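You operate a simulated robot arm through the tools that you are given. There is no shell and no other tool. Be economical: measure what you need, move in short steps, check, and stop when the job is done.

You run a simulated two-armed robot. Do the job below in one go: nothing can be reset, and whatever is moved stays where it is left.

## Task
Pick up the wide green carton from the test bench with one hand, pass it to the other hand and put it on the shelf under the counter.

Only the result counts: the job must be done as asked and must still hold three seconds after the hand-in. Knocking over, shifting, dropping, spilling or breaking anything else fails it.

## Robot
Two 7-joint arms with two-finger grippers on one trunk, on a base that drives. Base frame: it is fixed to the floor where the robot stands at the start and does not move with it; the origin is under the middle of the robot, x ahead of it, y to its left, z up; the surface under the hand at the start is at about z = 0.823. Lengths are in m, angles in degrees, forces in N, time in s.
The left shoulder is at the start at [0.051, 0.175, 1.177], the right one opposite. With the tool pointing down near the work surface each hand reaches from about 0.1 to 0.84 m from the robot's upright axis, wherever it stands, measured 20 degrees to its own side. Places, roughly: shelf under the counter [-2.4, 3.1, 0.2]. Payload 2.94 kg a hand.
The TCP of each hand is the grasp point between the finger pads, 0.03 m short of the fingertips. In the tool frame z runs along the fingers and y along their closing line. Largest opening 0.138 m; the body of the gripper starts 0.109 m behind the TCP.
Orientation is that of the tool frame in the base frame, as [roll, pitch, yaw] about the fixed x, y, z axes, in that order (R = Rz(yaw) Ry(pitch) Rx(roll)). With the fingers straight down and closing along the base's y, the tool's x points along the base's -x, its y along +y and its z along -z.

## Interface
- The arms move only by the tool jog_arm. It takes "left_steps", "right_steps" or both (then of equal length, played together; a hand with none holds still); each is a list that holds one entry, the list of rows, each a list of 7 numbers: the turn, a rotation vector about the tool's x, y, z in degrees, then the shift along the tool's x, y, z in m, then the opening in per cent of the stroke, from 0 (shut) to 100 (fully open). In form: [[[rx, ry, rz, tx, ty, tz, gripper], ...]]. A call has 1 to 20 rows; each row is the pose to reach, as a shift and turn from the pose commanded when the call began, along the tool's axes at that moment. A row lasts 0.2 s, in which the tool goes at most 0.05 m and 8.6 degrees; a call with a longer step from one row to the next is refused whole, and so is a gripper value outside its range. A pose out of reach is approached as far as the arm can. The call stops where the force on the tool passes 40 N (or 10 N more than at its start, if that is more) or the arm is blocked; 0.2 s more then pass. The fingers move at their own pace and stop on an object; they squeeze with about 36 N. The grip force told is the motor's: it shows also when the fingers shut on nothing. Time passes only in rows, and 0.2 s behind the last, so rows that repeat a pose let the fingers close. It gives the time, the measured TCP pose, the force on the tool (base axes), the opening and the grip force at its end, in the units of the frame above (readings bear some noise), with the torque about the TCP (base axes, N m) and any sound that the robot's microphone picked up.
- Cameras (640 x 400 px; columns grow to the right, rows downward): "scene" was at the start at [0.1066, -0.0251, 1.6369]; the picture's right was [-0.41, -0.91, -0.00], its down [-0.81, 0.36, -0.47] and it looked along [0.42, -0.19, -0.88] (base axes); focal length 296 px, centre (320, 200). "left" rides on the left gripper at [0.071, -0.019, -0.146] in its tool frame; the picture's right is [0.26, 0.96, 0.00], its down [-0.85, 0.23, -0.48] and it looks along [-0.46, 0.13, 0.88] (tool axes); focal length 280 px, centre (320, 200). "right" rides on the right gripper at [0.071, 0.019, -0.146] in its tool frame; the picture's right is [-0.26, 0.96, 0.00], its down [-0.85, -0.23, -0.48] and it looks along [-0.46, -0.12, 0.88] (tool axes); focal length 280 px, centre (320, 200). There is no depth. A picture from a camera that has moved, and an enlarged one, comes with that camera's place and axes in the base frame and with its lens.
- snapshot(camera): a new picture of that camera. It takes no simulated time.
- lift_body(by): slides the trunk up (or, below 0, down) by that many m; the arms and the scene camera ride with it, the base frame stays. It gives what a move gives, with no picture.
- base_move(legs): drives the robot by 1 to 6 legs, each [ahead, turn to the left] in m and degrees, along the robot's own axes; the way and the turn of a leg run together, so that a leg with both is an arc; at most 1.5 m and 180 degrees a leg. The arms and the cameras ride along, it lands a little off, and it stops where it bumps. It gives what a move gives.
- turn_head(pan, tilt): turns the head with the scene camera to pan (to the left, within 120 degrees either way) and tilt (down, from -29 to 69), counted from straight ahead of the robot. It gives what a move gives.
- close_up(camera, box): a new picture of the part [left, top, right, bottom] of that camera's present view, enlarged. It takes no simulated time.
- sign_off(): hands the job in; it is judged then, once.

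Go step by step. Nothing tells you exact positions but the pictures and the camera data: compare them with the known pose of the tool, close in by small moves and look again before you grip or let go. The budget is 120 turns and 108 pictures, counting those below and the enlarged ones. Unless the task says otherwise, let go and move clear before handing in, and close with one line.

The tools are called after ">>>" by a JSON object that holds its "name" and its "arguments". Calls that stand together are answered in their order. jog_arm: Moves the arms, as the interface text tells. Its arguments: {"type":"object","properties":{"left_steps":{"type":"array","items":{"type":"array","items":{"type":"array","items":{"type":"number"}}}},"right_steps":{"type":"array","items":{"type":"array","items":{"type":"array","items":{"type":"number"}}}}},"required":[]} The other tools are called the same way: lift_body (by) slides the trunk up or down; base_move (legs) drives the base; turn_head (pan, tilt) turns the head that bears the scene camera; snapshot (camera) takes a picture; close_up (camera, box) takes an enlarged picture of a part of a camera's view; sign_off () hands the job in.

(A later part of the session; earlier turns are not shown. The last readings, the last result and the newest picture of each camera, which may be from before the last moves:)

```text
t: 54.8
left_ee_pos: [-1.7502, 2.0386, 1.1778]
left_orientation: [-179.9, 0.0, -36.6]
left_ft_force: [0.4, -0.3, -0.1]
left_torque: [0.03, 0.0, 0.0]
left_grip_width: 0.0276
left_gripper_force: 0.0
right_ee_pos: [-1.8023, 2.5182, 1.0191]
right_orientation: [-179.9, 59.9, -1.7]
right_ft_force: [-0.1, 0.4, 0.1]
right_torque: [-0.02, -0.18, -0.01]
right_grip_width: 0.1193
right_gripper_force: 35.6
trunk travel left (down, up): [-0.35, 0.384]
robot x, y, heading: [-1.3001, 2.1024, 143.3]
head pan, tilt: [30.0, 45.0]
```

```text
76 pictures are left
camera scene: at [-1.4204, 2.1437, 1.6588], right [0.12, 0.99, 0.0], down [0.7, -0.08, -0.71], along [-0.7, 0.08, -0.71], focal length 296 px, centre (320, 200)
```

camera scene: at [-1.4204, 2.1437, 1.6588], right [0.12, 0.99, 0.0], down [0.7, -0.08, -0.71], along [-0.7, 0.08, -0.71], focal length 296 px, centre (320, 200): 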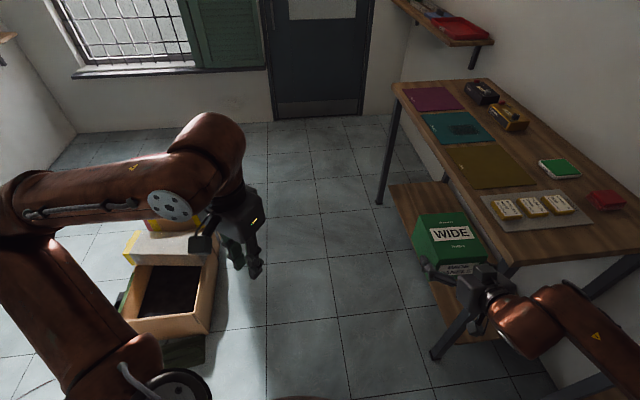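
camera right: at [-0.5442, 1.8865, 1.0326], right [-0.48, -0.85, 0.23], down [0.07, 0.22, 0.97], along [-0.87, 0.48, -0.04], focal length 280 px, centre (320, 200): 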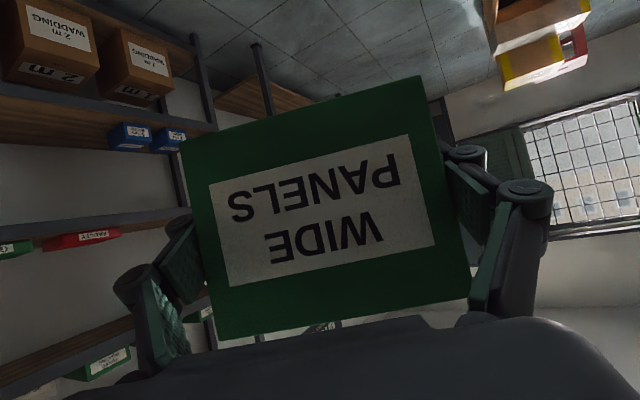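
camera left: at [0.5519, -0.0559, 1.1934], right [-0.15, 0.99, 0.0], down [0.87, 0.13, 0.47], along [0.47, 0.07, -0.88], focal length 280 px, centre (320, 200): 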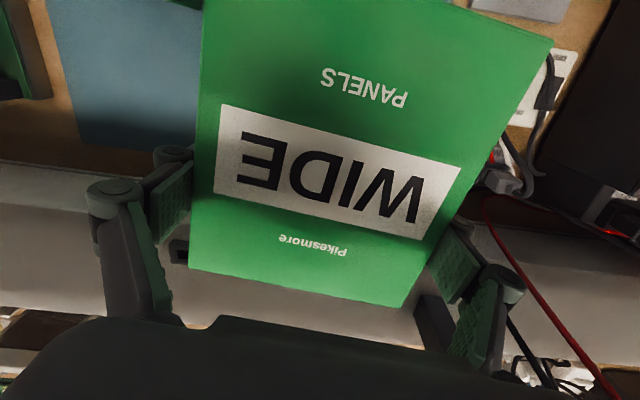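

The counter front is confirmed at y of about 2.8, and the floor boxes end at y of about 1.6. I'll turn and drive to roughly (-2.2, 2.07), then straighten the right hand and pull the carton in.

>>> {"name": "base_move", "arguments": {"legs": [[0, 39], [0.9, 0]]}}

>>> {"name": "jog_arm", "arguments": {"right_steps": [[[5.05, 0, 2.92, 0.0125, -0.0021, -0.0215, 0], [10.1, 0, 5.83, 0.0249, -0.0042, -0.0431, 0], [15.15, 0, 8.75, 0.0374, -0.0063, -0.0646, 0], [20.2, 0, 11.67, 0.0498, -0.0084, -0.0861, 0], [25.25, 0, 14.58, 0.0623, -0.0105, -0.1077, 0], [30.3, 0, 17.5, 0.0747, -0.0126, -0.1292, 0], [30.3, 0, 17.5, 0.0747, -0.0126, -0.1292, 0]]]}}

>>> {"name": "turn_head", "arguments": {"pan": -20, "tilt": 45}}

>>> {"name": "snapshot", "arguments": {"camera": "scene"}}

```text
t: 61.3
left_ee_pos: [-2.5177, 1.7505, 1.1768]
left_orientation: [-179.9, -0.1, 1.7]
left_ft_force: [0.5, 0.0, 0.5]
left_torque: [0.0, -0.01, -0.01]
left_grip_width: 0.0275
left_gripper_force: 0.0
right_ee_pos: [-2.8555, 2.0966, 1.0187]
right_orientation: [-180.0, 59.8, 36.6]
right_ft_force: [0.4, 0.7, -0.2]
right_torque: [0.11, -0.15, 0.0]
right_grip_width: 0.1196
right_gripper_force: 35.7
trunk travel left (down, up): [-0.35, 0.384]
robot x, y, heading: [-2.2046, 2.0799, -178.5]
head pan, tilt: [30.0, 45.0]
```

```text
t: 62.9
left_ee_pos: [-2.5171, 1.7514, 1.1773]
left_orientation: [180.0, 0.1, 1.6]
left_ft_force: [0.9, -0.9, -0.6]
left_torque: [-0.04, 0.01, 0.01]
left_grip_width: 0.0276
left_gripper_force: 0.1
right_ee_pos: [-2.7401, 2.1952, 1.0188]
right_orientation: [180.0, 59.9, 1.4]
right_ft_force: [-0.3, 0.8, 0.0]
right_torque: [-0.01, -0.2, 0.0]
right_grip_width: 0.1194
right_gripper_force: 35.7
trunk travel left (down, up): [-0.35, 0.384]
robot x, y, heading: [-2.2025, 2.0797, -178.6]
head pan, tilt: [30.0, 45.0]
```

```text
t: 64.1
left_ee_pos: [-2.5156, 1.7504, 1.1774]
left_orientation: [-180.0, 0.0, 1.6]
left_ft_force: [-0.1, -0.2, 0.6]
left_torque: [-0.02, -0.02, -0.04]
left_grip_width: 0.0277
left_gripper_force: 0.0
right_ee_pos: [-2.7417, 2.1935, 1.0184]
right_orientation: [-179.9, 59.9, 1.6]
right_ft_force: [-0.5, 0.3, -0.1]
right_torque: [0.03, -0.18, 0.0]
right_grip_width: 0.1194
right_gripper_force: 36.0
trunk travel left (down, up): [-0.35, 0.384]
robot x, y, heading: [-2.2047, 2.0782, -178.6]
head pan, tilt: [-20.0, 45.0]
```

```text
75 pictures are left
camera scene: at [-2.3291, 2.1051, 1.6588], right [0.32, 0.95, 0.0], down [0.67, -0.22, -0.71], along [-0.67, 0.22, -0.71], focal length 296 px, centre (320, 200)
```

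scene: 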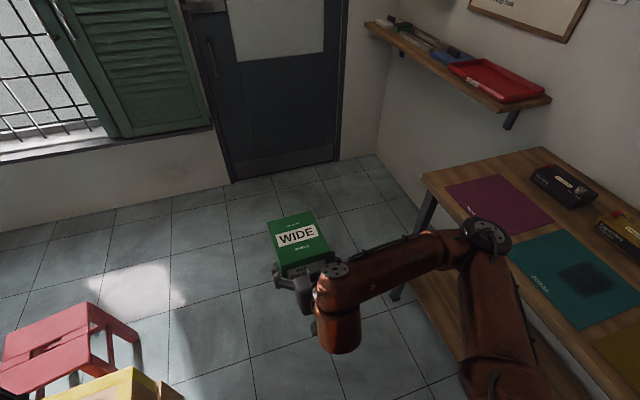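

The right elbow stays clear of the counter. I'll turn right to face it.

>>> {"name": "base_move", "arguments": {"legs": [[0, -91.4]]}}

>>> {"name": "turn_head", "arguments": {"pan": -10, "tilt": 55}}

>>> {"name": "snapshot", "arguments": {"camera": "scene"}}

```text
t: 68.5
left_ee_pos: [-2.514, 2.4102, 1.1773]
left_orientation: [-180.0, -0.1, -91.8]
left_ft_force: [-0.6, 0.1, 0.2]
left_torque: [-0.03, 0.02, 0.03]
left_grip_width: 0.0279
left_gripper_force: 0.0
right_ee_pos: [-2.0585, 2.6076, 1.0188]
right_orientation: [-179.9, 59.9, -91.8]
right_ft_force: [0.1, -0.5, 0.2]
right_torque: [-0.17, 0.06, 0.0]
right_grip_width: 0.1194
right_gripper_force: 35.4
trunk travel left (down, up): [-0.35, 0.384]
robot x, y, heading: [-2.2044, 2.0793, 88.0]
head pan, tilt: [-20.0, 45.0]
```

```text
t: 69.2
left_ee_pos: [-2.5141, 2.4113, 1.177]
left_orientation: [180.0, 0.0, -91.7]
left_ft_force: [0.7, 0.1, -0.3]
left_torque: [0.06, -0.01, -0.01]
left_grip_width: 0.0274
left_gripper_force: 0.0
right_ee_pos: [-2.0578, 2.6062, 1.0181]
right_orientation: [-179.9, 59.9, -91.8]
right_ft_force: [0.2, -0.4, 0.9]
right_torque: [-0.21, 0.02, 0.02]
right_grip_width: 0.1194
right_gripper_force: 36.1
trunk travel left (down, up): [-0.35, 0.384]
robot x, y, heading: [-2.2052, 2.0793, 88.0]
head pan, tilt: [-10.0, 55.0]
```

```text
74 pictures are left
camera scene: at [-2.1879, 2.1992, 1.6455], right [0.98, -0.21, 0.0], down [-0.17, -0.8, -0.57], along [0.12, 0.56, -0.82], focal length 296 px, centre (320, 200)
```

scene: 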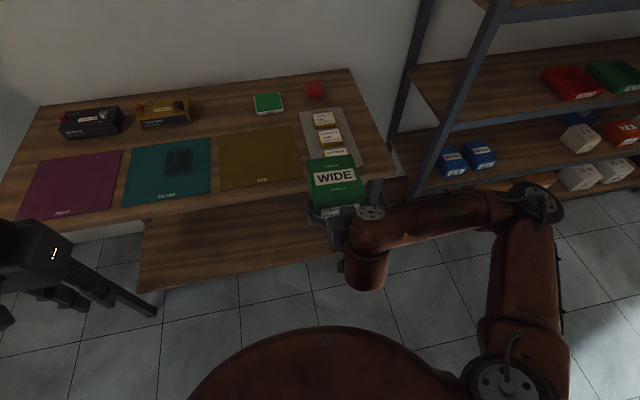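

The carton's far face is only about 3 cm short of the counter edge. I'll pull it in 6 cm before lowering the trunk.

>>> {"name": "jog_arm", "arguments": {"right_steps": [[[0, 0, 0, 0.01, 0, -0.0173, 0], [0, 0, 0, 0.02, 0, -0.0346, 0], [0, 0, 0, 0.03, 0, -0.052, 0], [0, 0, 0, 0.03, 0, -0.052, 0]]]}}

>>> {"name": "lift_body", "arguments": {"by": -0.1}}

>>> {"name": "snapshot", "arguments": {"camera": "scene"}}

```text
t: 70.2
left_ee_pos: [-2.5139, 2.4102, 1.1761]
left_orientation: [179.9, -0.1, -91.8]
left_ft_force: [-0.1, -0.5, 0.5]
left_torque: [0.0, 0.0, 0.02]
left_grip_width: 0.0275
left_gripper_force: 0.1
right_ee_pos: [-2.0586, 2.5968, 1.0193]
right_orientation: [-179.8, 59.8, -91.9]
right_ft_force: [0.2, -0.7, -0.8]
right_torque: [-0.18, 0.03, 0.03]
right_grip_width: 0.1191
right_gripper_force: 36.1
right hand out of reach, approached as far as the arm can: row 1, 2, 3, 4
trunk travel left (down, up): [-0.35, 0.384]
robot x, y, heading: [-2.2038, 2.0784, 88.2]
head pan, tilt: [-10.0, 55.0]
```

```text
t: 71.5
left_ee_pos: [-2.5135, 2.41, 1.0771]
left_orientation: [-180.0, 0.1, -91.9]
left_ft_force: [0.1, 0.2, 0.0]
left_torque: [0.0, 0.03, -0.03]
left_grip_width: 0.0277
left_gripper_force: 0.0
right_ee_pos: [-2.055, 2.6027, 0.9081]
right_orientation: [-179.8, 58.4, -92.1]
right_ft_force: [0.3, -0.9, -0.7]
right_torque: [-0.18, 0.0, 0.01]
right_grip_width: 0.1194
right_gripper_force: 35.7
trunk travel left (down, up): [-0.25, 0.484]
robot x, y, heading: [-2.2081, 2.0792, 87.9]
head pan, tilt: [-10.0, 55.0]
```

```text
73 pictures are left
camera scene: at [-2.1848, 2.262, 1.5428], right [0.98, -0.21, 0.0], down [-0.17, -0.8, -0.57], along [0.12, 0.56, -0.82], focal length 296 px, centre (320, 200)
```

scene: 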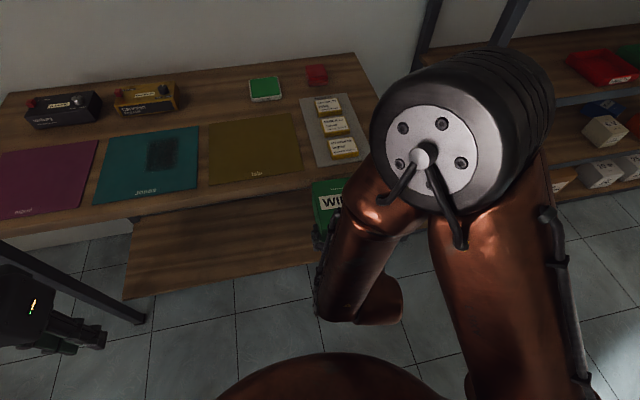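

The right arm changed its elbow posture because that pull-in was near its limit. I want to back the base up a little for room, so I'll check behind first.

>>> {"name": "turn_head", "arguments": {"pan": 120, "tilt": 65}}

>>> {"name": "snapshot", "arguments": {"camera": "scene"}}

>>> {"name": "turn_head", "arguments": {"pan": -120, "tilt": 65}}

>>> {"name": "snapshot", "arguments": {"camera": "scene"}}

```text
t: 73.6
left_ee_pos: [-2.5132, 2.411, 1.0765]
left_orientation: [-180.0, 0.0, -91.9]
left_ft_force: [-0.3, 0.0, -0.9]
left_torque: [-0.01, -0.03, 0.01]
left_grip_width: 0.0277
left_gripper_force: 0.0
right_ee_pos: [-2.0561, 2.6023, 0.91]
right_orientation: [-179.6, 58.4, -91.8]
right_ft_force: [0.1, -1.0, -0.1]
right_torque: [-0.19, -0.01, 0.0]
right_grip_width: 0.1194
right_gripper_force: 36.1
trunk travel left (down, up): [-0.25, 0.484]
robot x, y, heading: [-2.2038, 2.0815, 88.0]
head pan, tilt: [120.0, 65.0]
```

```text
72 pictures are left
camera scene: at [-2.2545, 2.1631, 1.5313], right [-0.47, 0.88, 0.0], down [0.8, 0.43, -0.42], along [-0.37, -0.2, -0.91], focal length 296 px, centre (320, 200)
```

scene: 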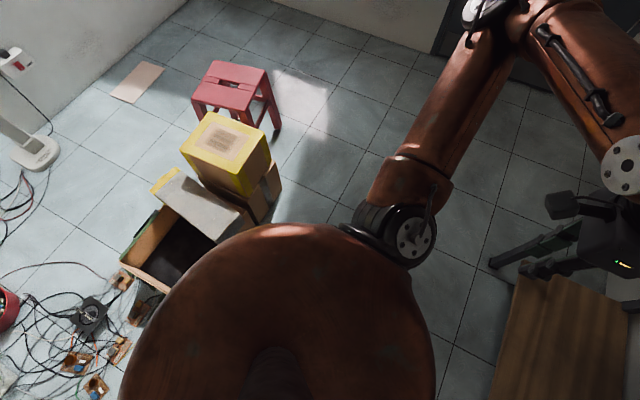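

```text
t: 77.0
left_ee_pos: [-2.5134, 2.4097, 1.0775]
left_orientation: [180.0, -0.1, -91.8]
left_ft_force: [-0.2, 0.0, -0.2]
left_torque: [0.04, 0.01, 0.0]
left_grip_width: 0.0276
left_gripper_force: 0.0
right_ee_pos: [-2.0569, 2.6032, 0.9092]
right_orientation: [-179.7, 58.4, -91.8]
right_ft_force: [-0.3, -0.7, 0.0]
right_torque: [-0.17, 0.0, -0.03]
right_grip_width: 0.1192
right_gripper_force: 35.9
trunk travel left (down, up): [-0.25, 0.484]
robot x, y, heading: [-2.1998, 2.0819, 88.0]
head pan, tilt: [-120.0, 65.0]
```

```text
71 pictures are left
camera scene: at [-2.1494, 2.1596, 1.5313], right [-0.53, -0.85, 0.0], down [-0.77, 0.48, -0.42], along [0.36, -0.22, -0.91], focal length 296 px, centre (320, 200)
```

scene: 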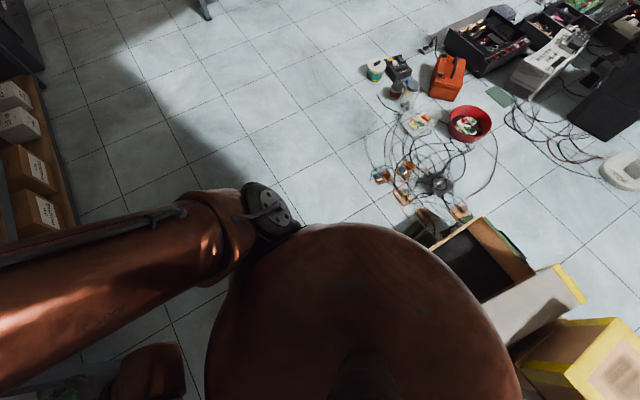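

The clutter behind ends at y of about 1.6, leaving enough room. I'll back up 0.09 m and look again.

>>> {"name": "base_move", "arguments": {"legs": [[-0.09, 0]]}}

>>> {"name": "turn_head", "arguments": {"pan": -5, "tilt": 55}}

>>> {"name": "snapshot", "arguments": {"camera": "scene"}}

>>> {"name": "snapshot", "arguments": {"camera": "right"}}

```text
t: 78.1
left_ee_pos: [-2.5161, 2.3175, 1.0787]
left_orientation: [-180.0, 0.3, -91.8]
left_ft_force: [0.6, -0.8, 0.2]
left_torque: [0.14, 0.03, 0.0]
left_grip_width: 0.0275
left_gripper_force: 0.2
right_ee_pos: [-2.0599, 2.5111, 0.911]
right_orientation: [-179.7, 58.5, -91.8]
right_ft_force: [-0.8, -1.7, 0.0]
right_torque: [-0.17, 0.05, -0.02]
right_grip_width: 0.1194
right_gripper_force: 35.8
trunk travel left (down, up): [-0.25, 0.484]
robot x, y, heading: [-2.2077, 1.9914, 88.4]
head pan, tilt: [-120.0, 65.0]
```

```text
t: 80.1
left_ee_pos: [-2.5171, 2.3218, 1.0771]
left_orientation: [180.0, 0.0, -91.8]
left_ft_force: [-0.2, 0.1, -0.1]
left_torque: [-0.01, -0.01, 0.0]
left_grip_width: 0.0276
left_gripper_force: 0.1
right_ee_pos: [-2.0593, 2.513, 0.9082]
right_orientation: [-179.6, 58.4, -91.7]
right_ft_force: [-0.9, 0.3, -0.4]
right_torque: [-0.18, -0.01, -0.01]
right_grip_width: 0.1195
right_gripper_force: 36.2
trunk travel left (down, up): [-0.25, 0.484]
robot x, y, heading: [-2.2057, 1.991, 88.0]
head pan, tilt: [-5.0, 55.0]
```

```text
70 pictures are left
camera scene: at [-2.1951, 2.1742, 1.5428], right [0.99, -0.12, 0.0], down [-0.1, -0.81, -0.57], along [0.07, 0.57, -0.82], focal length 296 px, centre (320, 200)
```

scene: 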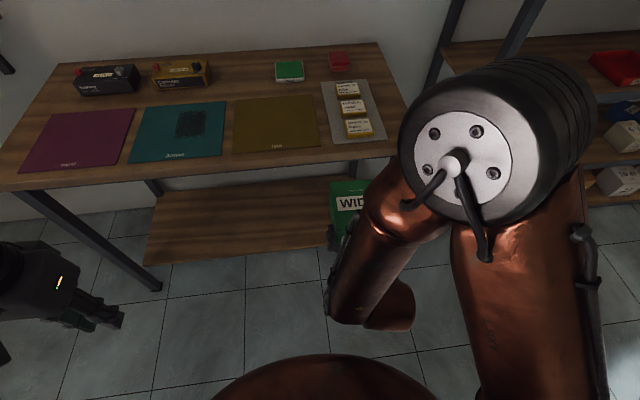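

```text
69 pictures are left
camera right: at [-2.0851, 2.3539, 0.9261], right [-0.96, 0.17, 0.22], down [0.23, 0.03, 0.97], along [0.16, 0.98, -0.07], focal length 280 px, centre (320, 200)
```

right: 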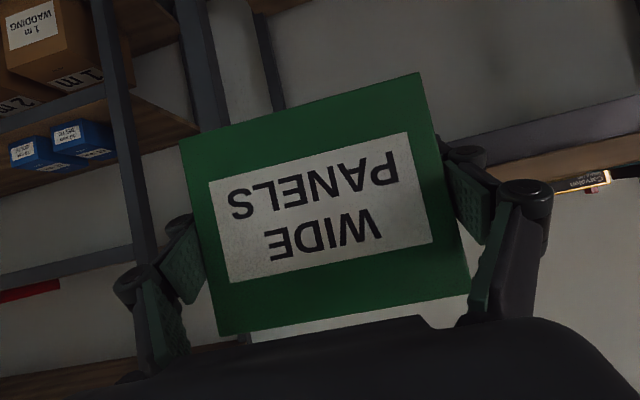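

The gap to the counter is now about 13 cm. I'll lower the trunk the rest of the way.

>>> {"name": "lift_body", "arguments": {"by": -0.25}}

>>> {"name": "snapshot", "arguments": {"camera": "scene"}}

>>> {"name": "snapshot", "arguments": {"camera": "right"}}

```text
t: 82.7
left_ee_pos: [-2.5149, 2.3784, 0.7905]
left_orientation: [179.9, -10.7, -91.8]
left_ft_force: [0.6, -0.3, 1.0]
left_torque: [0.07, -0.01, 0.01]
left_grip_width: 0.0276
left_gripper_force: 0.0
right_ee_pos: [-2.0588, 2.5457, 0.5211]
right_orientation: [-179.5, 39.8, -91.9]
right_ft_force: [0.3, -0.4, 0.6]
right_torque: [-0.19, 0.04, -0.02]
right_grip_width: 0.1192
right_gripper_force: 36.1
trunk travel left (down, up): [0.0, 0.734]
robot x, y, heading: [-2.2099, 1.9898, 88.0]
head pan, tilt: [-5.0, 55.0]
```

```text
68 pictures are left
camera scene: at [-2.187, 2.4175, 1.2545], right [0.99, -0.12, 0.0], down [-0.1, -0.81, -0.57], along [0.07, 0.57, -0.82], focal length 296 px, centre (320, 200)
```

scene: 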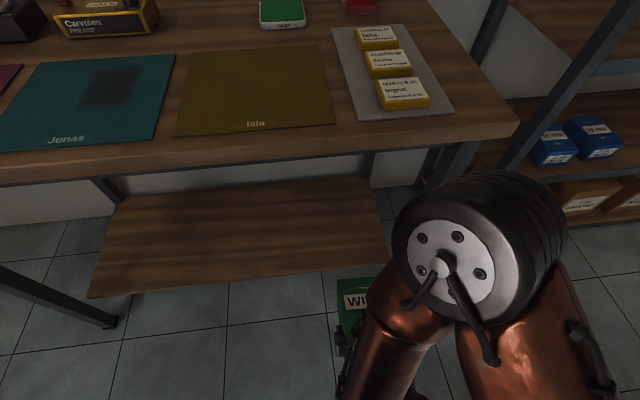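

```text
67 pictures are left
camera right: at [-2.0848, 2.3991, 0.5879], right [-0.96, 0.24, 0.16], down [0.24, 0.34, 0.91], along [0.16, 0.91, -0.38], focal length 280 px, centre (320, 200)
```

right: 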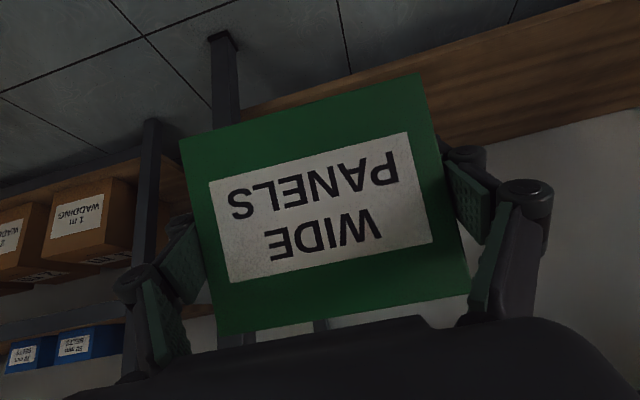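

The trunk leaned forward as it folded down, so the carton is now tilted about 20° nose-down at z of about 0.52. I'll level the hand in small steps while lowering, and watch the elbow.

>>> {"name": "jog_arm", "arguments": {"right_steps": [[[0, -5, 0, 0.016, 0, 0.0192, 0], [0, -10, 0, 0.032, 0, 0.0384, 0], [0, -15, 0, 0.048, 0, 0.0576, 0], [0, -20, 0, 0.064, 0, 0.0768, 0], [0, -20, 0, 0.064, 0, 0.0768, 0]]]}}

>>> {"name": "snapshot", "arguments": {"camera": "scene"}}

>>> {"name": "snapshot", "arguments": {"camera": "right"}}

```text
t: 83.8
left_ee_pos: [-2.5153, 2.3781, 0.7891]
left_orientation: [180.0, -10.5, -91.9]
left_ft_force: [-0.4, 0.7, -0.6]
left_torque: [0.0, 0.0, 0.02]
left_grip_width: 0.0277
left_gripper_force: 0.1
right_ee_pos: [-2.0596, 2.5432, 0.4201]
right_orientation: [-179.3, 59.9, -91.6]
right_ft_force: [-0.4, 0.2, -0.4]
right_torque: [-0.18, -0.02, 0.03]
right_grip_width: 0.1193
right_gripper_force: 35.9
trunk travel left (down, up): [0.0, 0.734]
robot x, y, heading: [-2.2064, 1.9886, 88.1]
head pan, tilt: [-5.0, 55.0]
```

```text
66 pictures are left
camera scene: at [-2.187, 2.4181, 1.2542], right [0.99, -0.12, 0.0], down [-0.1, -0.81, -0.57], along [0.07, 0.57, -0.82], focal length 296 px, centre (320, 200)
```

scene: 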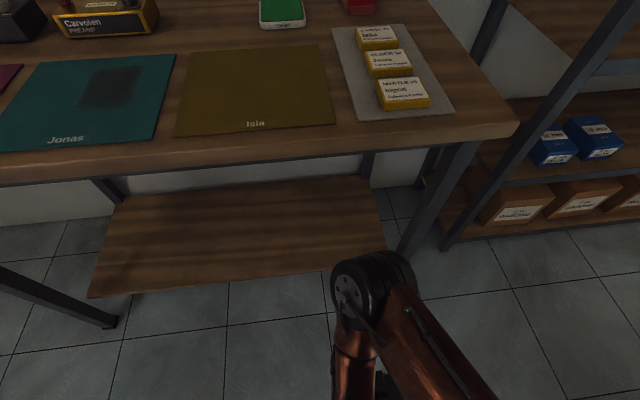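

```text
65 pictures are left
camera right: at [-2.085, 2.384, 0.4326], right [-0.96, 0.17, 0.22], down [0.23, 0.01, 0.97], along [0.16, 0.99, -0.04], focal length 280 px, centre (320, 200)
```

right: 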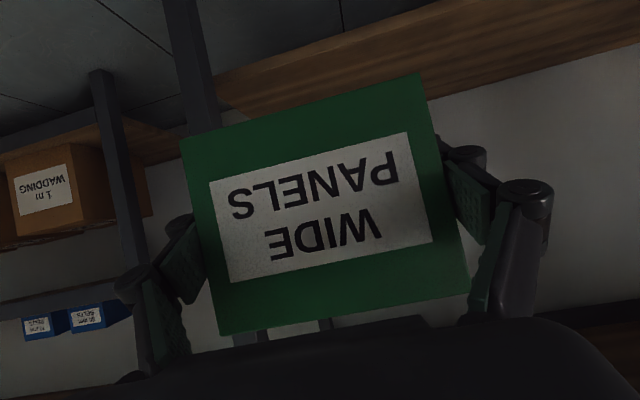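

The levelling worked and the arm follows accurately. I'll lower the carton another 11 cm in front of the shelf and check.

>>> {"name": "jog_arm", "arguments": {"right_steps": [[[0, 0, 0, 0.0238, 0, 0.0138, 0], [0, 0, 0, 0.0477, 0, 0.0275, 0], [0, 0, 0, 0.0715, 0, 0.0413, 0], [0, 0, 0, 0.0953, 0, 0.055, 0], [0, 0, 0, 0.0953, 0, 0.055, 0]]]}}

>>> {"name": "snapshot", "arguments": {"camera": "scene"}}

>>> {"name": "snapshot", "arguments": {"camera": "right"}}

>>> {"name": "snapshot", "arguments": {"camera": "left"}}

```text
t: 85.0
left_ee_pos: [-2.5143, 2.3785, 0.7903]
left_orientation: [180.0, -10.6, -91.9]
left_ft_force: [0.9, -0.1, -0.2]
left_torque: [0.0, 0.02, -0.02]
left_grip_width: 0.0277
left_gripper_force: 0.0
right_ee_pos: [-2.055, 2.5437, 0.3083]
right_orientation: [-179.3, 59.9, -91.6]
right_ft_force: [-1.2, 0.3, 0.3]
right_torque: [-0.18, -0.03, 0.0]
right_grip_width: 0.1193
right_gripper_force: 35.4
trunk travel left (down, up): [0.0, 0.734]
robot x, y, heading: [-2.2096, 1.9909, 87.7]
head pan, tilt: [-5.0, 55.0]
```

```text
64 pictures are left
camera scene: at [-2.1869, 2.4182, 1.2541], right [0.99, -0.12, 0.0], down [-0.1, -0.81, -0.57], along [0.07, 0.57, -0.82], focal length 296 px, centre (320, 200)
```

scene: 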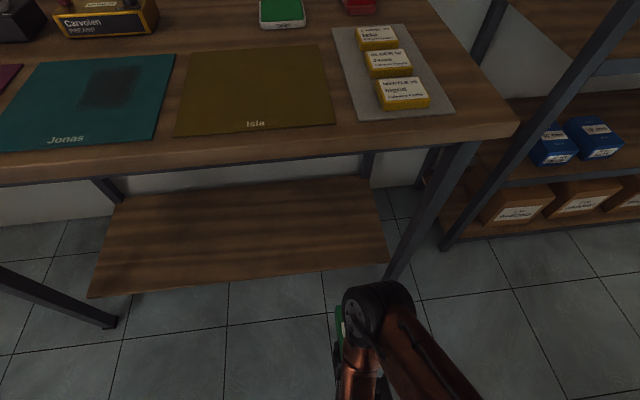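

```text
63 pictures are left
camera right: at [-2.0817, 2.3834, 0.3214], right [-0.96, 0.17, 0.22], down [0.23, 0.01, 0.97], along [0.16, 0.99, -0.04], focal length 280 px, centre (320, 200)
```

right: 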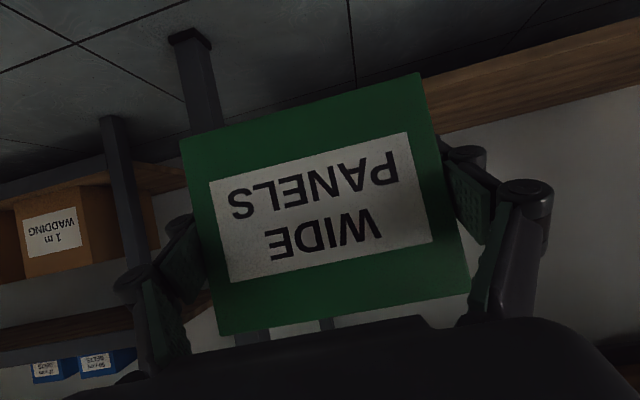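

```text
62 pictures are left
camera left: at [-2.4976, 2.336, 0.9459], right [-0.97, -0.23, 0.05], down [-0.2, 0.93, 0.31], along [-0.12, 0.29, -0.95], focal length 280 px, centre (320, 200)
```

left: 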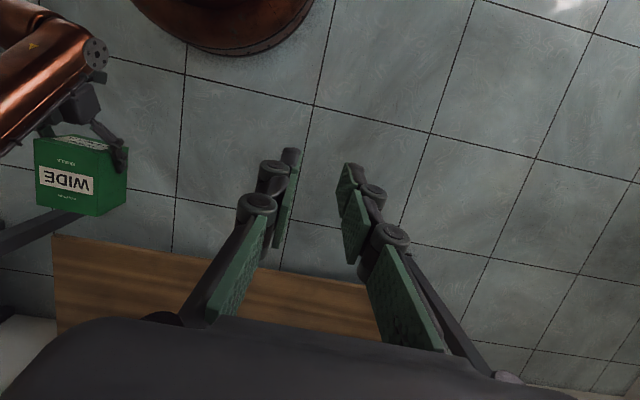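

The left wrist camera gives a good side view of the carton and shelf. I'll zoom in to measure the shelf edge.

>>> {"name": "close_up", "arguments": {"camera": "right", "box": [400, 0, 640, 150]}}

>>> {"name": "close_up", "arguments": {"camera": "left", "box": [0, 120, 240, 270]}}

>>> {"name": "close_up", "arguments": {"camera": "scene", "box": [270, 180, 450, 293]}}

```text
2.67 times, centred on (520, 75) of right
camera zoom: at [-2.0817, 2.3834, 0.3214], right [-0.96, 0.17, 0.22], down [0.23, 0.01, 0.97], along [0.16, 0.99, -0.04], focal length 748 px, centre (-213, 533)
```

zoom: 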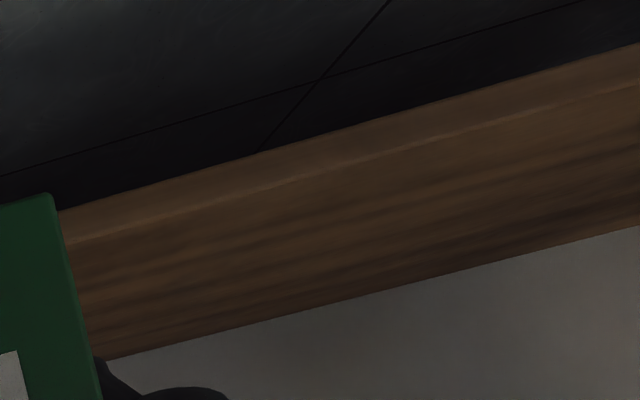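

```text
2.67 times, centred on (120, 195) of left
camera zoom: at [-2.4976, 2.336, 0.9459], right [-0.97, -0.23, 0.05], down [-0.2, 0.93, 0.31], along [-0.12, 0.29, -0.95], focal length 748 px, centre (853, 213)
```

zoom: 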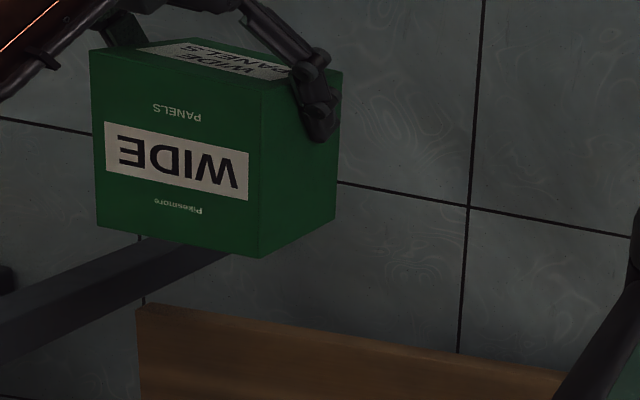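

```text
3.54 times, centred on (360, 236) of scene
camera zoom: at [-2.1869, 2.4182, 1.2541], right [0.99, -0.12, 0.0], down [-0.1, -0.81, -0.57], along [0.07, 0.57, -0.82], focal length 1047 px, centre (178, 71)
```

zoom: 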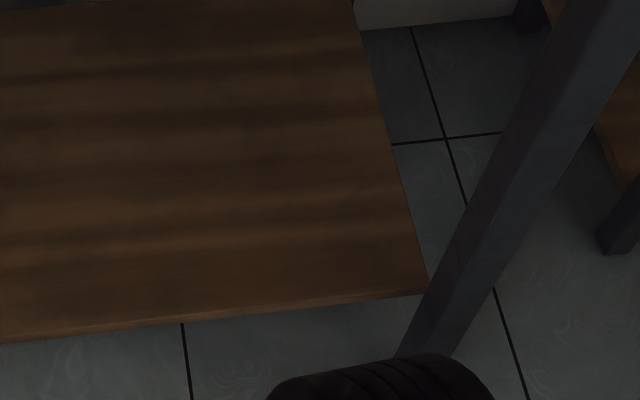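

Combining the views puts the shelf top at z of about 0.171, its front edge at y of about 2.845 and its right end at x of about -1.86. The right TCP sits about 0.036 above the carton's bottom, so I'll extend toward the shelf with several cm of clearance.

>>> {"name": "jog_arm", "arguments": {"right_steps": [[[0, 0, 0, -0.0085, 0, 0.03, 0], [0, 0, 0, -0.017, 0, 0.06, 0], [0, 0, 0, -0.0255, 0, 0.09, 0], [0, 0, 0, -0.034, 0, 0.119, 0], [0, 0, 0, -0.034, 0, 0.119, 0]]]}}

>>> {"name": "snapshot", "arguments": {"camera": "scene"}}

>>> {"name": "snapshot", "arguments": {"camera": "left"}}

```text
t: 86.2
left_ee_pos: [-2.5153, 2.379, 0.7889]
left_orientation: [-180.0, -10.7, -91.9]
left_ft_force: [0.5, 0.5, -0.1]
left_torque: [0.02, -0.01, 0.01]
left_grip_width: 0.0277
left_gripper_force: 0.1
right_ee_pos: [-2.0542, 2.6655, 0.2779]
right_orientation: [-179.2, 59.7, -91.6]
right_ft_force: [0.3, 0.5, 0.3]
right_torque: [-0.18, 0.02, 0.01]
right_grip_width: 0.1192
right_gripper_force: 35.1
trunk travel left (down, up): [0.0, 0.734]
robot x, y, heading: [-2.2046, 1.9887, 88.0]
head pan, tilt: [-5.0, 55.0]
```

```text
58 pictures are left
camera scene: at [-2.187, 2.4189, 1.2538], right [0.99, -0.12, 0.0], down [-0.1, -0.81, -0.57], along [0.07, 0.57, -0.82], focal length 296 px, centre (320, 200)
```

scene: 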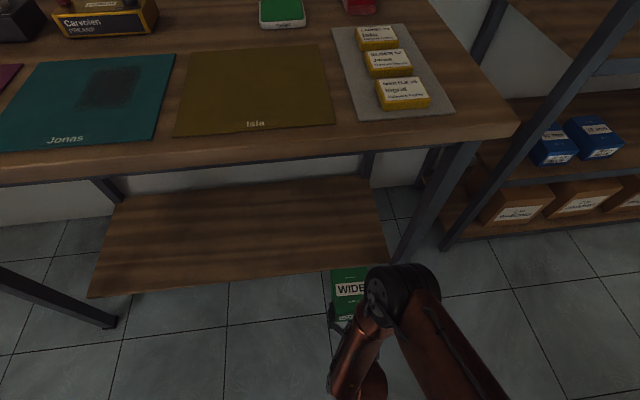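

```text
57 pictures are left
camera left: at [-2.4977, 2.3365, 0.9457], right [-0.97, -0.23, 0.05], down [-0.2, 0.93, 0.31], along [-0.12, 0.29, -0.95], focal length 280 px, centre (320, 200)
```

left: 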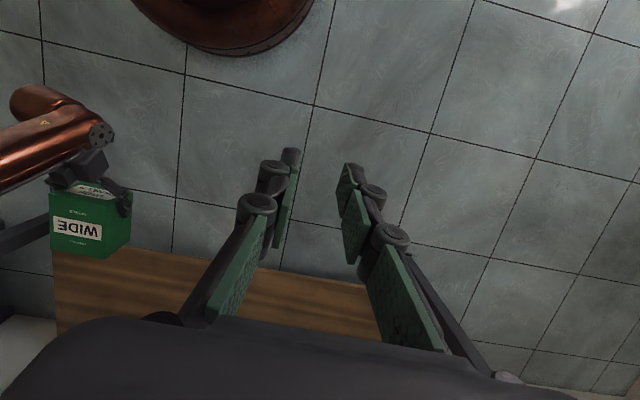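

The elbow sits in front of and below the counter edge. I'll extend another 10 cm while lowering slightly, staying about 4 cm above the shelf.

>>> {"name": "jog_arm", "arguments": {"right_steps": [[[0, 0, 0, -0.006, 0, 0.0254, 0], [0, 0, 0, -0.012, 0, 0.0508, 0], [0, 0, 0, -0.018, 0, 0.0762, 0], [0, 0, 0, -0.024, 0, 0.1016, 0], [0, 0, 0, -0.024, 0, 0.1016, 0]]]}}

>>> {"name": "snapshot", "arguments": {"camera": "scene"}}

>>> {"name": "snapshot", "arguments": {"camera": "left"}}

>>> {"name": "snapshot", "arguments": {"camera": "right"}}

```text
t: 87.5
left_ee_pos: [-2.5135, 2.3853, 0.7892]
left_orientation: [-179.9, -11.0, -91.8]
left_ft_force: [-0.2, -0.7, -0.8]
left_torque: [0.04, -0.02, -0.03]
left_grip_width: 0.0277
left_gripper_force: 0.0
right_ee_pos: [-2.0563, 2.7669, 0.2473]
right_orientation: [-178.8, 59.3, -91.5]
right_ft_force: [-1.1, 0.0, -0.1]
right_torque: [-0.19, 0.07, 0.03]
right_grip_width: 0.1193
right_gripper_force: 36.0
right hand out of reach, approached as far as the arm can: row 2, 3, 4, 5
trunk travel left (down, up): [0.0, 0.734]
robot x, y, heading: [-2.2065, 1.989, 88.3]
head pan, tilt: [-5.0, 55.0]
```

```text
56 pictures are left
camera scene: at [-2.1862, 2.4422, 1.2488], right [0.99, -0.12, 0.0], down [-0.1, -0.82, -0.56], along [0.07, 0.55, -0.83], focal length 296 px, centre (320, 200)
```

scene: 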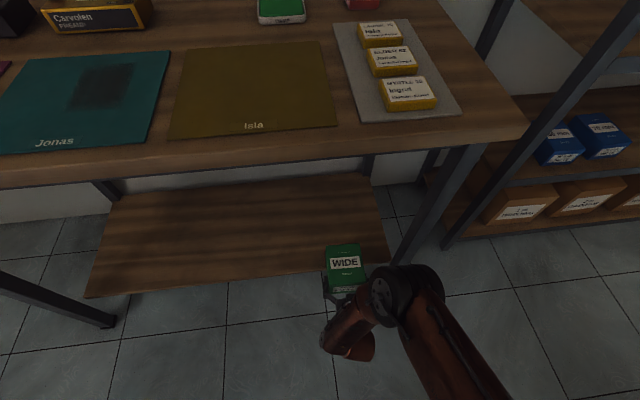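

```text
55 pictures are left
camera left: at [-2.4971, 2.3432, 0.9454], right [-0.97, -0.23, 0.05], down [-0.2, 0.93, 0.3], along [-0.12, 0.29, -0.95], focal length 280 px, centre (320, 200)
```

left: 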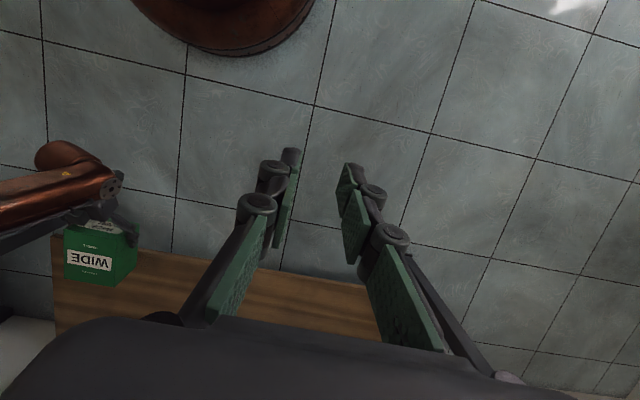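

```text
54 pictures are left
camera right: at [-2.0836, 2.607, 0.2619], right [-0.96, 0.18, 0.21], down [0.22, 0.01, 0.98], along [0.17, 0.98, -0.05], focal length 280 px, centre (320, 200)
```

right: 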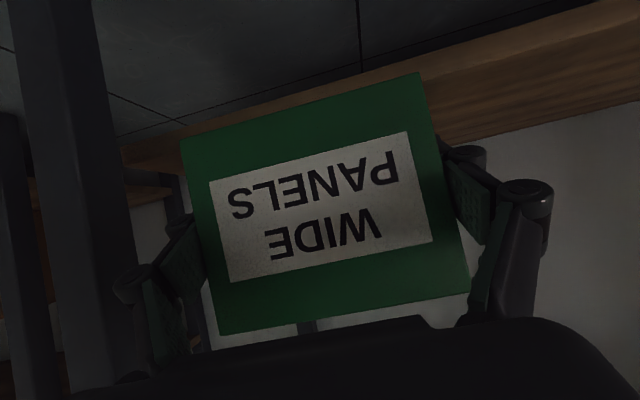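

The carton is just over the shelf edge with clearance, and the arm is near its stretch. Before driving in I'll check where the left arm is relative to the counter.

>>> {"name": "turn_head", "arguments": {"pan": 50, "tilt": 50}}

>>> {"name": "snapshot", "arguments": {"camera": "scene"}}

>>> {"name": "turn_head", "arguments": {"pan": -25, "tilt": 62}}

>>> {"name": "snapshot", "arguments": {"camera": "scene"}}

```text
t: 88.7
left_ee_pos: [-2.5103, 2.3849, 0.7852]
left_orientation: [-177.8, -11.9, -92.8]
left_ft_force: [0.2, 0.3, -0.5]
left_torque: [0.01, -0.02, -0.01]
left_grip_width: 0.0278
left_gripper_force: 0.1
right_ee_pos: [-2.0569, 2.765, 0.2515]
right_orientation: [-178.8, 59.7, -91.6]
right_ft_force: [0.4, -0.6, 0.2]
right_torque: [-0.24, 0.03, 0.01]
right_grip_width: 0.1195
right_gripper_force: 35.8
trunk travel left (down, up): [0.0, 0.734]
robot x, y, heading: [-2.2042, 1.9879, 88.3]
head pan, tilt: [50.0, 50.0]
```

```text
53 pictures are left
camera scene: at [-2.2512, 2.4512, 1.2494], right [0.67, 0.74, -0.03], down [0.57, -0.54, -0.62], along [-0.48, 0.4, -0.78], focal length 296 px, centre (320, 200)
```

scene: 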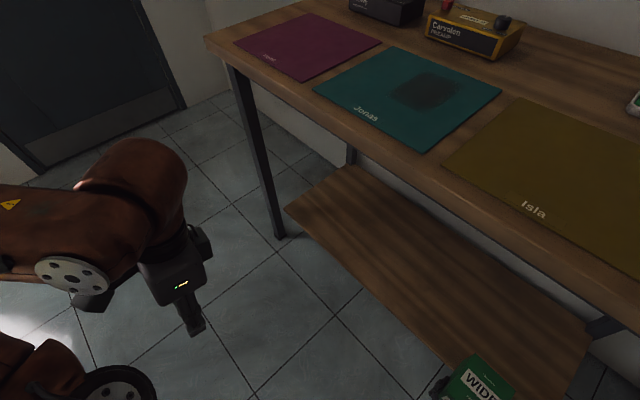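

```text
t: 90.2
left_ee_pos: [-2.5151, 2.3771, 0.7895]
left_orientation: [179.8, -10.5, -91.7]
left_ft_force: [-0.3, -0.1, -0.3]
left_torque: [-0.07, -0.02, -0.04]
left_grip_width: 0.0277
left_gripper_force: 0.1
right_ee_pos: [-2.056, 2.7642, 0.2523]
right_orientation: [-178.9, 59.6, -91.6]
right_ft_force: [-0.2, 0.2, -1.5]
right_torque: [-0.17, 0.01, 0.03]
right_grip_width: 0.1194
right_gripper_force: 36.5
trunk travel left (down, up): [0.0, 0.734]
robot x, y, heading: [-2.2072, 1.9924, 88.3]
head pan, tilt: [-25.0, 62.0]
```

```text
52 pictures are left
camera scene: at [-2.1659, 2.426, 1.2412], right [0.89, -0.45, 0.01], down [-0.4, -0.8, -0.45], along [0.21, 0.4, -0.89], focal length 296 px, centre (320, 200)
```

scene: 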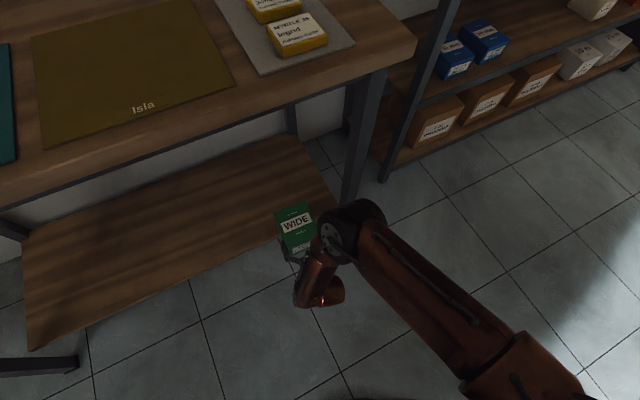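

The left arm is well clear, and the right elbow is about 10 cm below the counter's rail. I'll drive forward 9 cm and check.

>>> {"name": "base_move", "arguments": {"legs": [[0.09, 0]]}}

>>> {"name": "snapshot", "arguments": {"camera": "scene"}}

>>> {"name": "snapshot", "arguments": {"camera": "left"}}

```text
t: 91.6
left_ee_pos: [-2.5321, 2.4489, 0.7819]
left_orientation: [-165.7, -20.3, -107.1]
left_ft_force: [-2.5, 0.0, -3.2]
left_torque: [-0.3, -0.35, 0.14]
left_grip_width: 0.0276
left_gripper_force: 0.0
right_ee_pos: [-2.0765, 2.8468, 0.3624]
right_orientation: [173.8, 68.3, -97.0]
right_ft_force: [-1.8, -0.4, -0.5]
right_torque: [-0.14, -0.04, -0.11]
right_grip_width: 0.1194
right_gripper_force: 35.9
trunk travel left (down, up): [0.0, 0.734]
robot x, y, heading: [-2.2061, 2.0797, 88.1]
head pan, tilt: [-25.0, 62.0]
stopped in leg 1: the robot was blocked; the commanded pose is now the measured one
```

```text
51 pictures are left
camera scene: at [-2.1646, 2.5957, 1.2225], right [0.89, -0.45, 0.04], down [-0.4, -0.82, -0.4], along [0.21, 0.34, -0.91], focal length 296 px, centre (320, 200)
```

scene: 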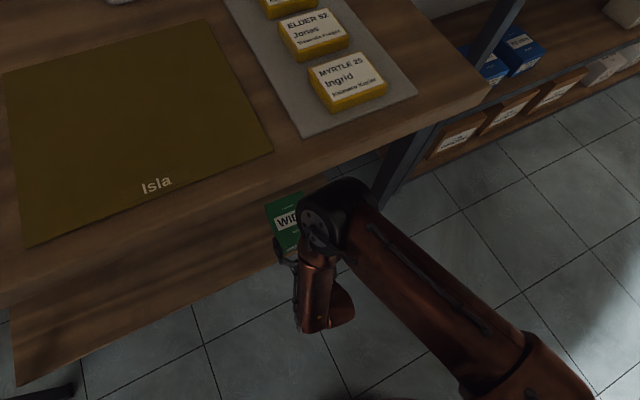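

```text
50 pictures are left
camera left: at [-2.5546, 2.4401, 0.9439], right [-0.99, -0.04, -0.13], down [-0.05, 1.0, 0.08], along [0.13, 0.09, -0.99], focal length 280 px, centre (320, 200)
```

left: 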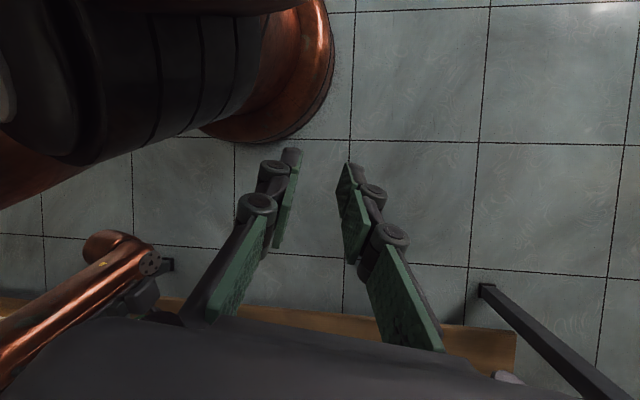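

The drive ended blocked and the torso rocked forward. The carton is still held, so I'll let things settle and look around before doing anything else.

>>> {"name": "turn_head", "arguments": {"pan": 0, "tilt": 69}}

>>> {"name": "snapshot", "arguments": {"camera": "scene"}}

>>> {"name": "snapshot", "arguments": {"camera": "left"}}

>>> {"name": "snapshot", "arguments": {"camera": "right"}}

```text
t: 92.5
left_ee_pos: [-2.5157, 2.4281, 0.7927]
left_orientation: [-170.8, -16.4, -99.5]
left_ft_force: [0.6, 0.1, 0.8]
left_torque: [0.04, -0.03, 0.0]
left_grip_width: 0.0275
left_gripper_force: 0.1
right_ee_pos: [-2.0633, 2.8412, 0.3446]
right_orientation: [176.2, 68.1, -95.8]
right_ft_force: [-0.2, -0.1, -0.1]
right_torque: [-0.19, 0.02, 0.01]
right_grip_width: 0.1195
right_gripper_force: 36.1
trunk travel left (down, up): [0.0, 0.734]
robot x, y, heading: [-2.2025, 2.0845, 87.8]
head pan, tilt: [0.0, 68.8]
```

```text
49 pictures are left
camera scene: at [-2.1865, 2.5311, 1.2307], right [1.0, -0.04, 0.0], down [-0.04, -0.94, -0.33], along [0.01, 0.33, -0.94], focal length 296 px, centre (320, 200)
```

scene: 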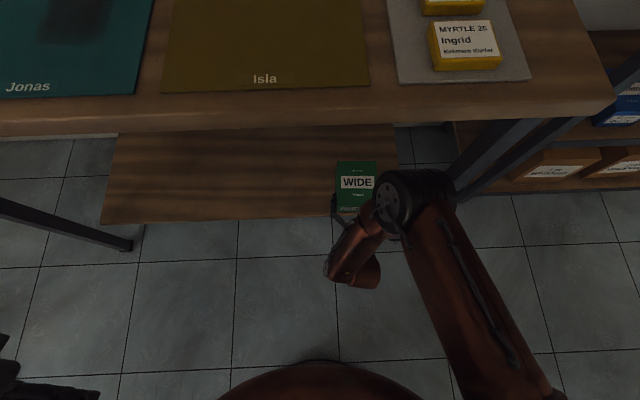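

```text
48 pictures are left
camera left: at [-2.5254, 2.4038, 0.9532], right [-0.99, -0.13, -0.07], down [-0.15, 0.97, 0.18], along [0.05, 0.19, -0.98], focal length 280 px, centre (320, 200)
```

left: 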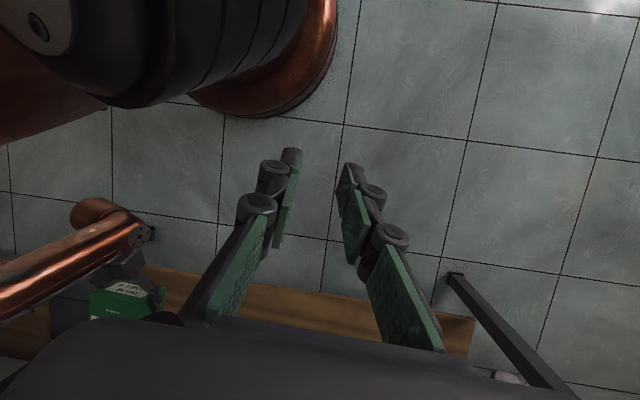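

```text
47 pictures are left
camera right: at [-2.0892, 2.6818, 0.336], right [-0.95, 0.14, 0.27], down [0.25, -0.13, 0.96], along [0.17, 0.98, 0.09], focal length 280 px, centre (320, 200)
```

right: 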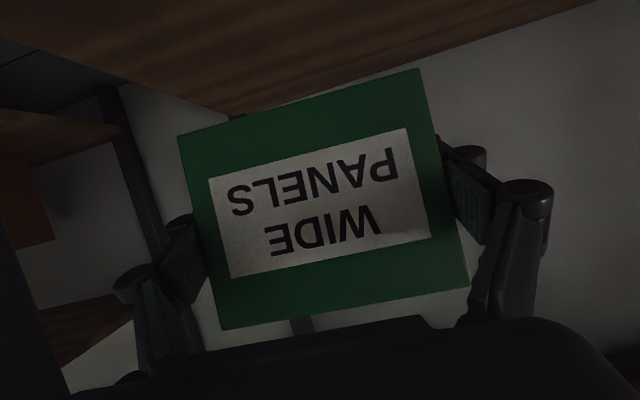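

The torso is springing back toward its old lean, and nothing on the counter has moved. I'll hold still for a second to settle.

>>> {"name": "jog_arm", "arguments": {"right_steps": [[[0, 0, 0, 0, 0, 0, 0], [0, 0, 0, 0, 0, 0, 0], [0, 0, 0, 0, 0, 0, 0], [0, 0, 0, 0, 0, 0, 0], [0, 0, 0, 0, 0, 0, 0], [0, 0, 0, 0, 0, 0, 0]]]}}

>>> {"name": "snapshot", "arguments": {"camera": "scene"}}

```text
t: 93.2
left_ee_pos: [-2.5236, 2.441, 0.8084]
left_orientation: [-170.7, -8.5, -108.5]
left_ft_force: [-0.1, 1.2, 0.1]
left_torque: [0.03, -0.07, -0.01]
left_grip_width: 0.0273
left_gripper_force: 0.0
right_ee_pos: [-2.0656, 2.8216, 0.3837]
right_orientation: [175.7, 71.4, -95.7]
right_ft_force: [-0.4, 0.8, -1.2]
right_torque: [-0.21, -0.01, -0.05]
right_grip_width: 0.1196
right_gripper_force: 36.1
trunk travel left (down, up): [0.0, 0.734]
robot x, y, heading: [-2.203, 2.0818, 88.1]
head pan, tilt: [0.0, 68.8]
stopped in row 3 (left hand): the arm was blocked; the commanded pose is now the measured one
```

```text
46 pictures are left
camera scene: at [-2.1879, 2.5579, 1.2245], right [1.0, -0.04, 0.0], down [-0.03, -0.95, -0.31], along [0.01, 0.31, -0.95], focal length 296 px, centre (320, 200)
```

scene: 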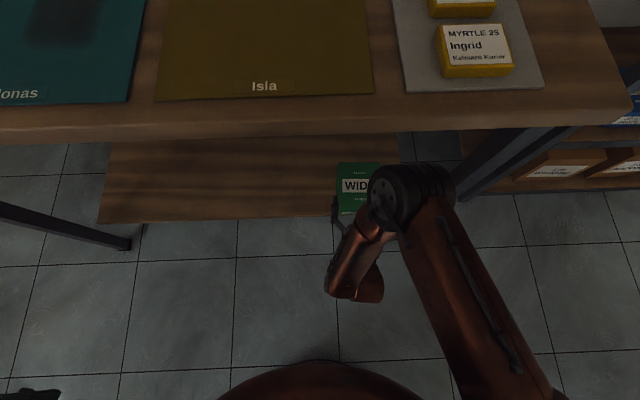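

The left arm is jamming because it was folded too tightly after the torso leaned. I'll move the left hand outward, away from the body, to relieve it.

>>> {"name": "jog_arm", "arguments": {"left_steps": [[[0, 0, 0, 0.011, 0.0375, 0, 20], [0, 0, 0, 0.022, 0.075, 0, 20], [0, 0, 0, 0.034, 0.1125, 0, 20], [0, 0, 0, 0.045, 0.15, 0, 20], [0, 0, 0, 0.056, 0.1875, 0, 20], [0, 0, 0, 0.068, 0.225, 0, 20], [0, 0, 0, 0.079, 0.2625, 0, 20], [0, 0, 0, 0.09, 0.3, 0, 20], [0, 0, 0, 0.09, 0.3, 0, 20]]]}}

>>> {"name": "snapshot", "arguments": {"camera": "scene"}}

>>> {"name": "snapshot", "arguments": {"camera": "left"}}

```text
t: 93.5
left_ee_pos: [-2.542, 2.4123, 0.8206]
left_orientation: [-172.8, -5.4, -112.9]
left_ft_force: [-0.4, 0.8, -0.7]
left_torque: [-0.06, -0.08, 0.01]
left_grip_width: 0.0279
left_gripper_force: 0.1
left hand out of reach, approached as far as the arm can: row 1
right_ee_pos: [-2.0671, 2.7971, 0.4195]
right_orientation: [175.1, 74.9, -96.3]
right_ft_force: [-1.5, 1.6, -1.1]
right_torque: [-0.13, -0.04, -0.03]
right_grip_width: 0.1195
right_gripper_force: 35.9
trunk travel left (down, up): [0.0, 0.734]
robot x, y, heading: [-2.1998, 2.0805, 88.0]
head pan, tilt: [0.0, 68.8]
stopped in row 1 (left hand): the arm was blocked; the commanded pose is now the measured one
```

```text
45 pictures are left
camera scene: at [-2.1896, 2.5365, 1.2296], right [1.0, -0.03, 0.0], down [-0.03, -0.94, -0.33], along [0.01, 0.33, -0.94], focal length 296 px, centre (320, 200)
```

scene: 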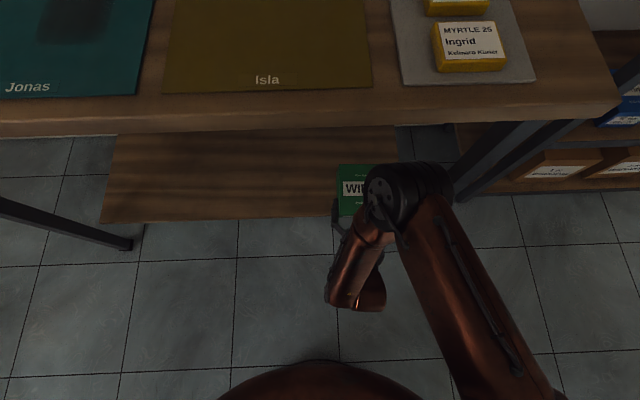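

```text
44 pictures are left
camera left: at [-2.5632, 2.3599, 0.973], right [-0.99, 0.12, -0.1], down [0.08, 0.93, 0.36], along [0.13, 0.35, -0.93], focal length 280 px, centre (320, 200)
```

left: 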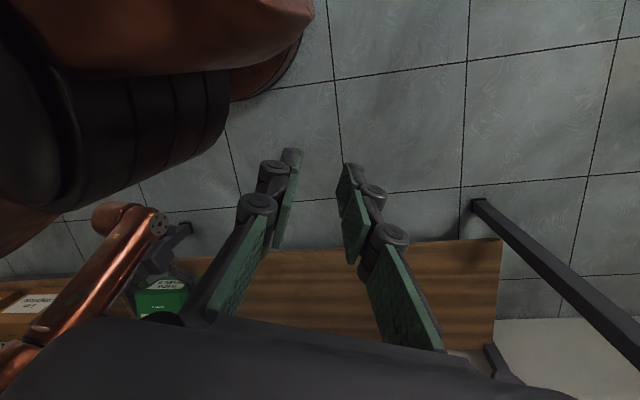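

The left elbow is wedged against the body because the trunk is so low. I'll back away from the counter, then raise the trunk to free it.

>>> {"name": "base_move", "arguments": {"legs": [[-0.12, 0]]}}

>>> {"name": "snapshot", "arguments": {"camera": "scene"}}

```text
t: 94.8
left_ee_pos: [-2.54, 2.2841, 0.8136]
left_orientation: [-171.0, -8.1, -108.6]
left_ft_force: [0.3, 0.6, 0.4]
left_torque: [0.02, 0.0, 0.01]
left_grip_width: 0.0274
left_gripper_force: 0.1
right_ee_pos: [-2.0693, 2.6858, 0.405]
right_orientation: [174.9, 73.5, -96.6]
right_ft_force: [0.3, -0.1, -0.4]
right_torque: [-0.19, 0.0, 0.0]
right_grip_width: 0.1194
right_gripper_force: 36.0
trunk travel left (down, up): [0.0, 0.734]
robot x, y, heading: [-2.2086, 1.9617, 87.8]
head pan, tilt: [0.0, 68.8]
```

```text
43 pictures are left
camera scene: at [-2.1914, 2.3966, 1.2333], right [1.0, -0.04, 0.0], down [-0.03, -0.94, -0.34], along [0.01, 0.34, -0.94], focal length 296 px, centre (320, 200)
```

scene: 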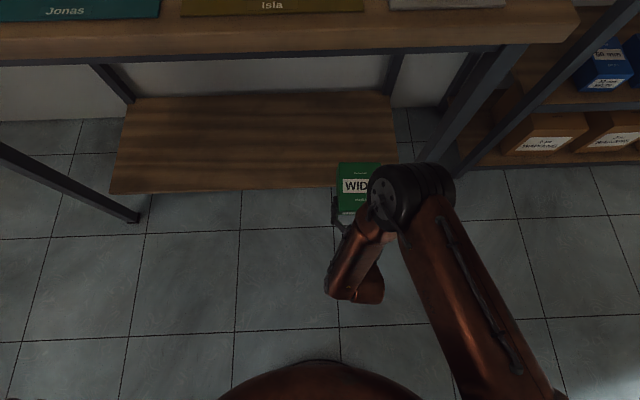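

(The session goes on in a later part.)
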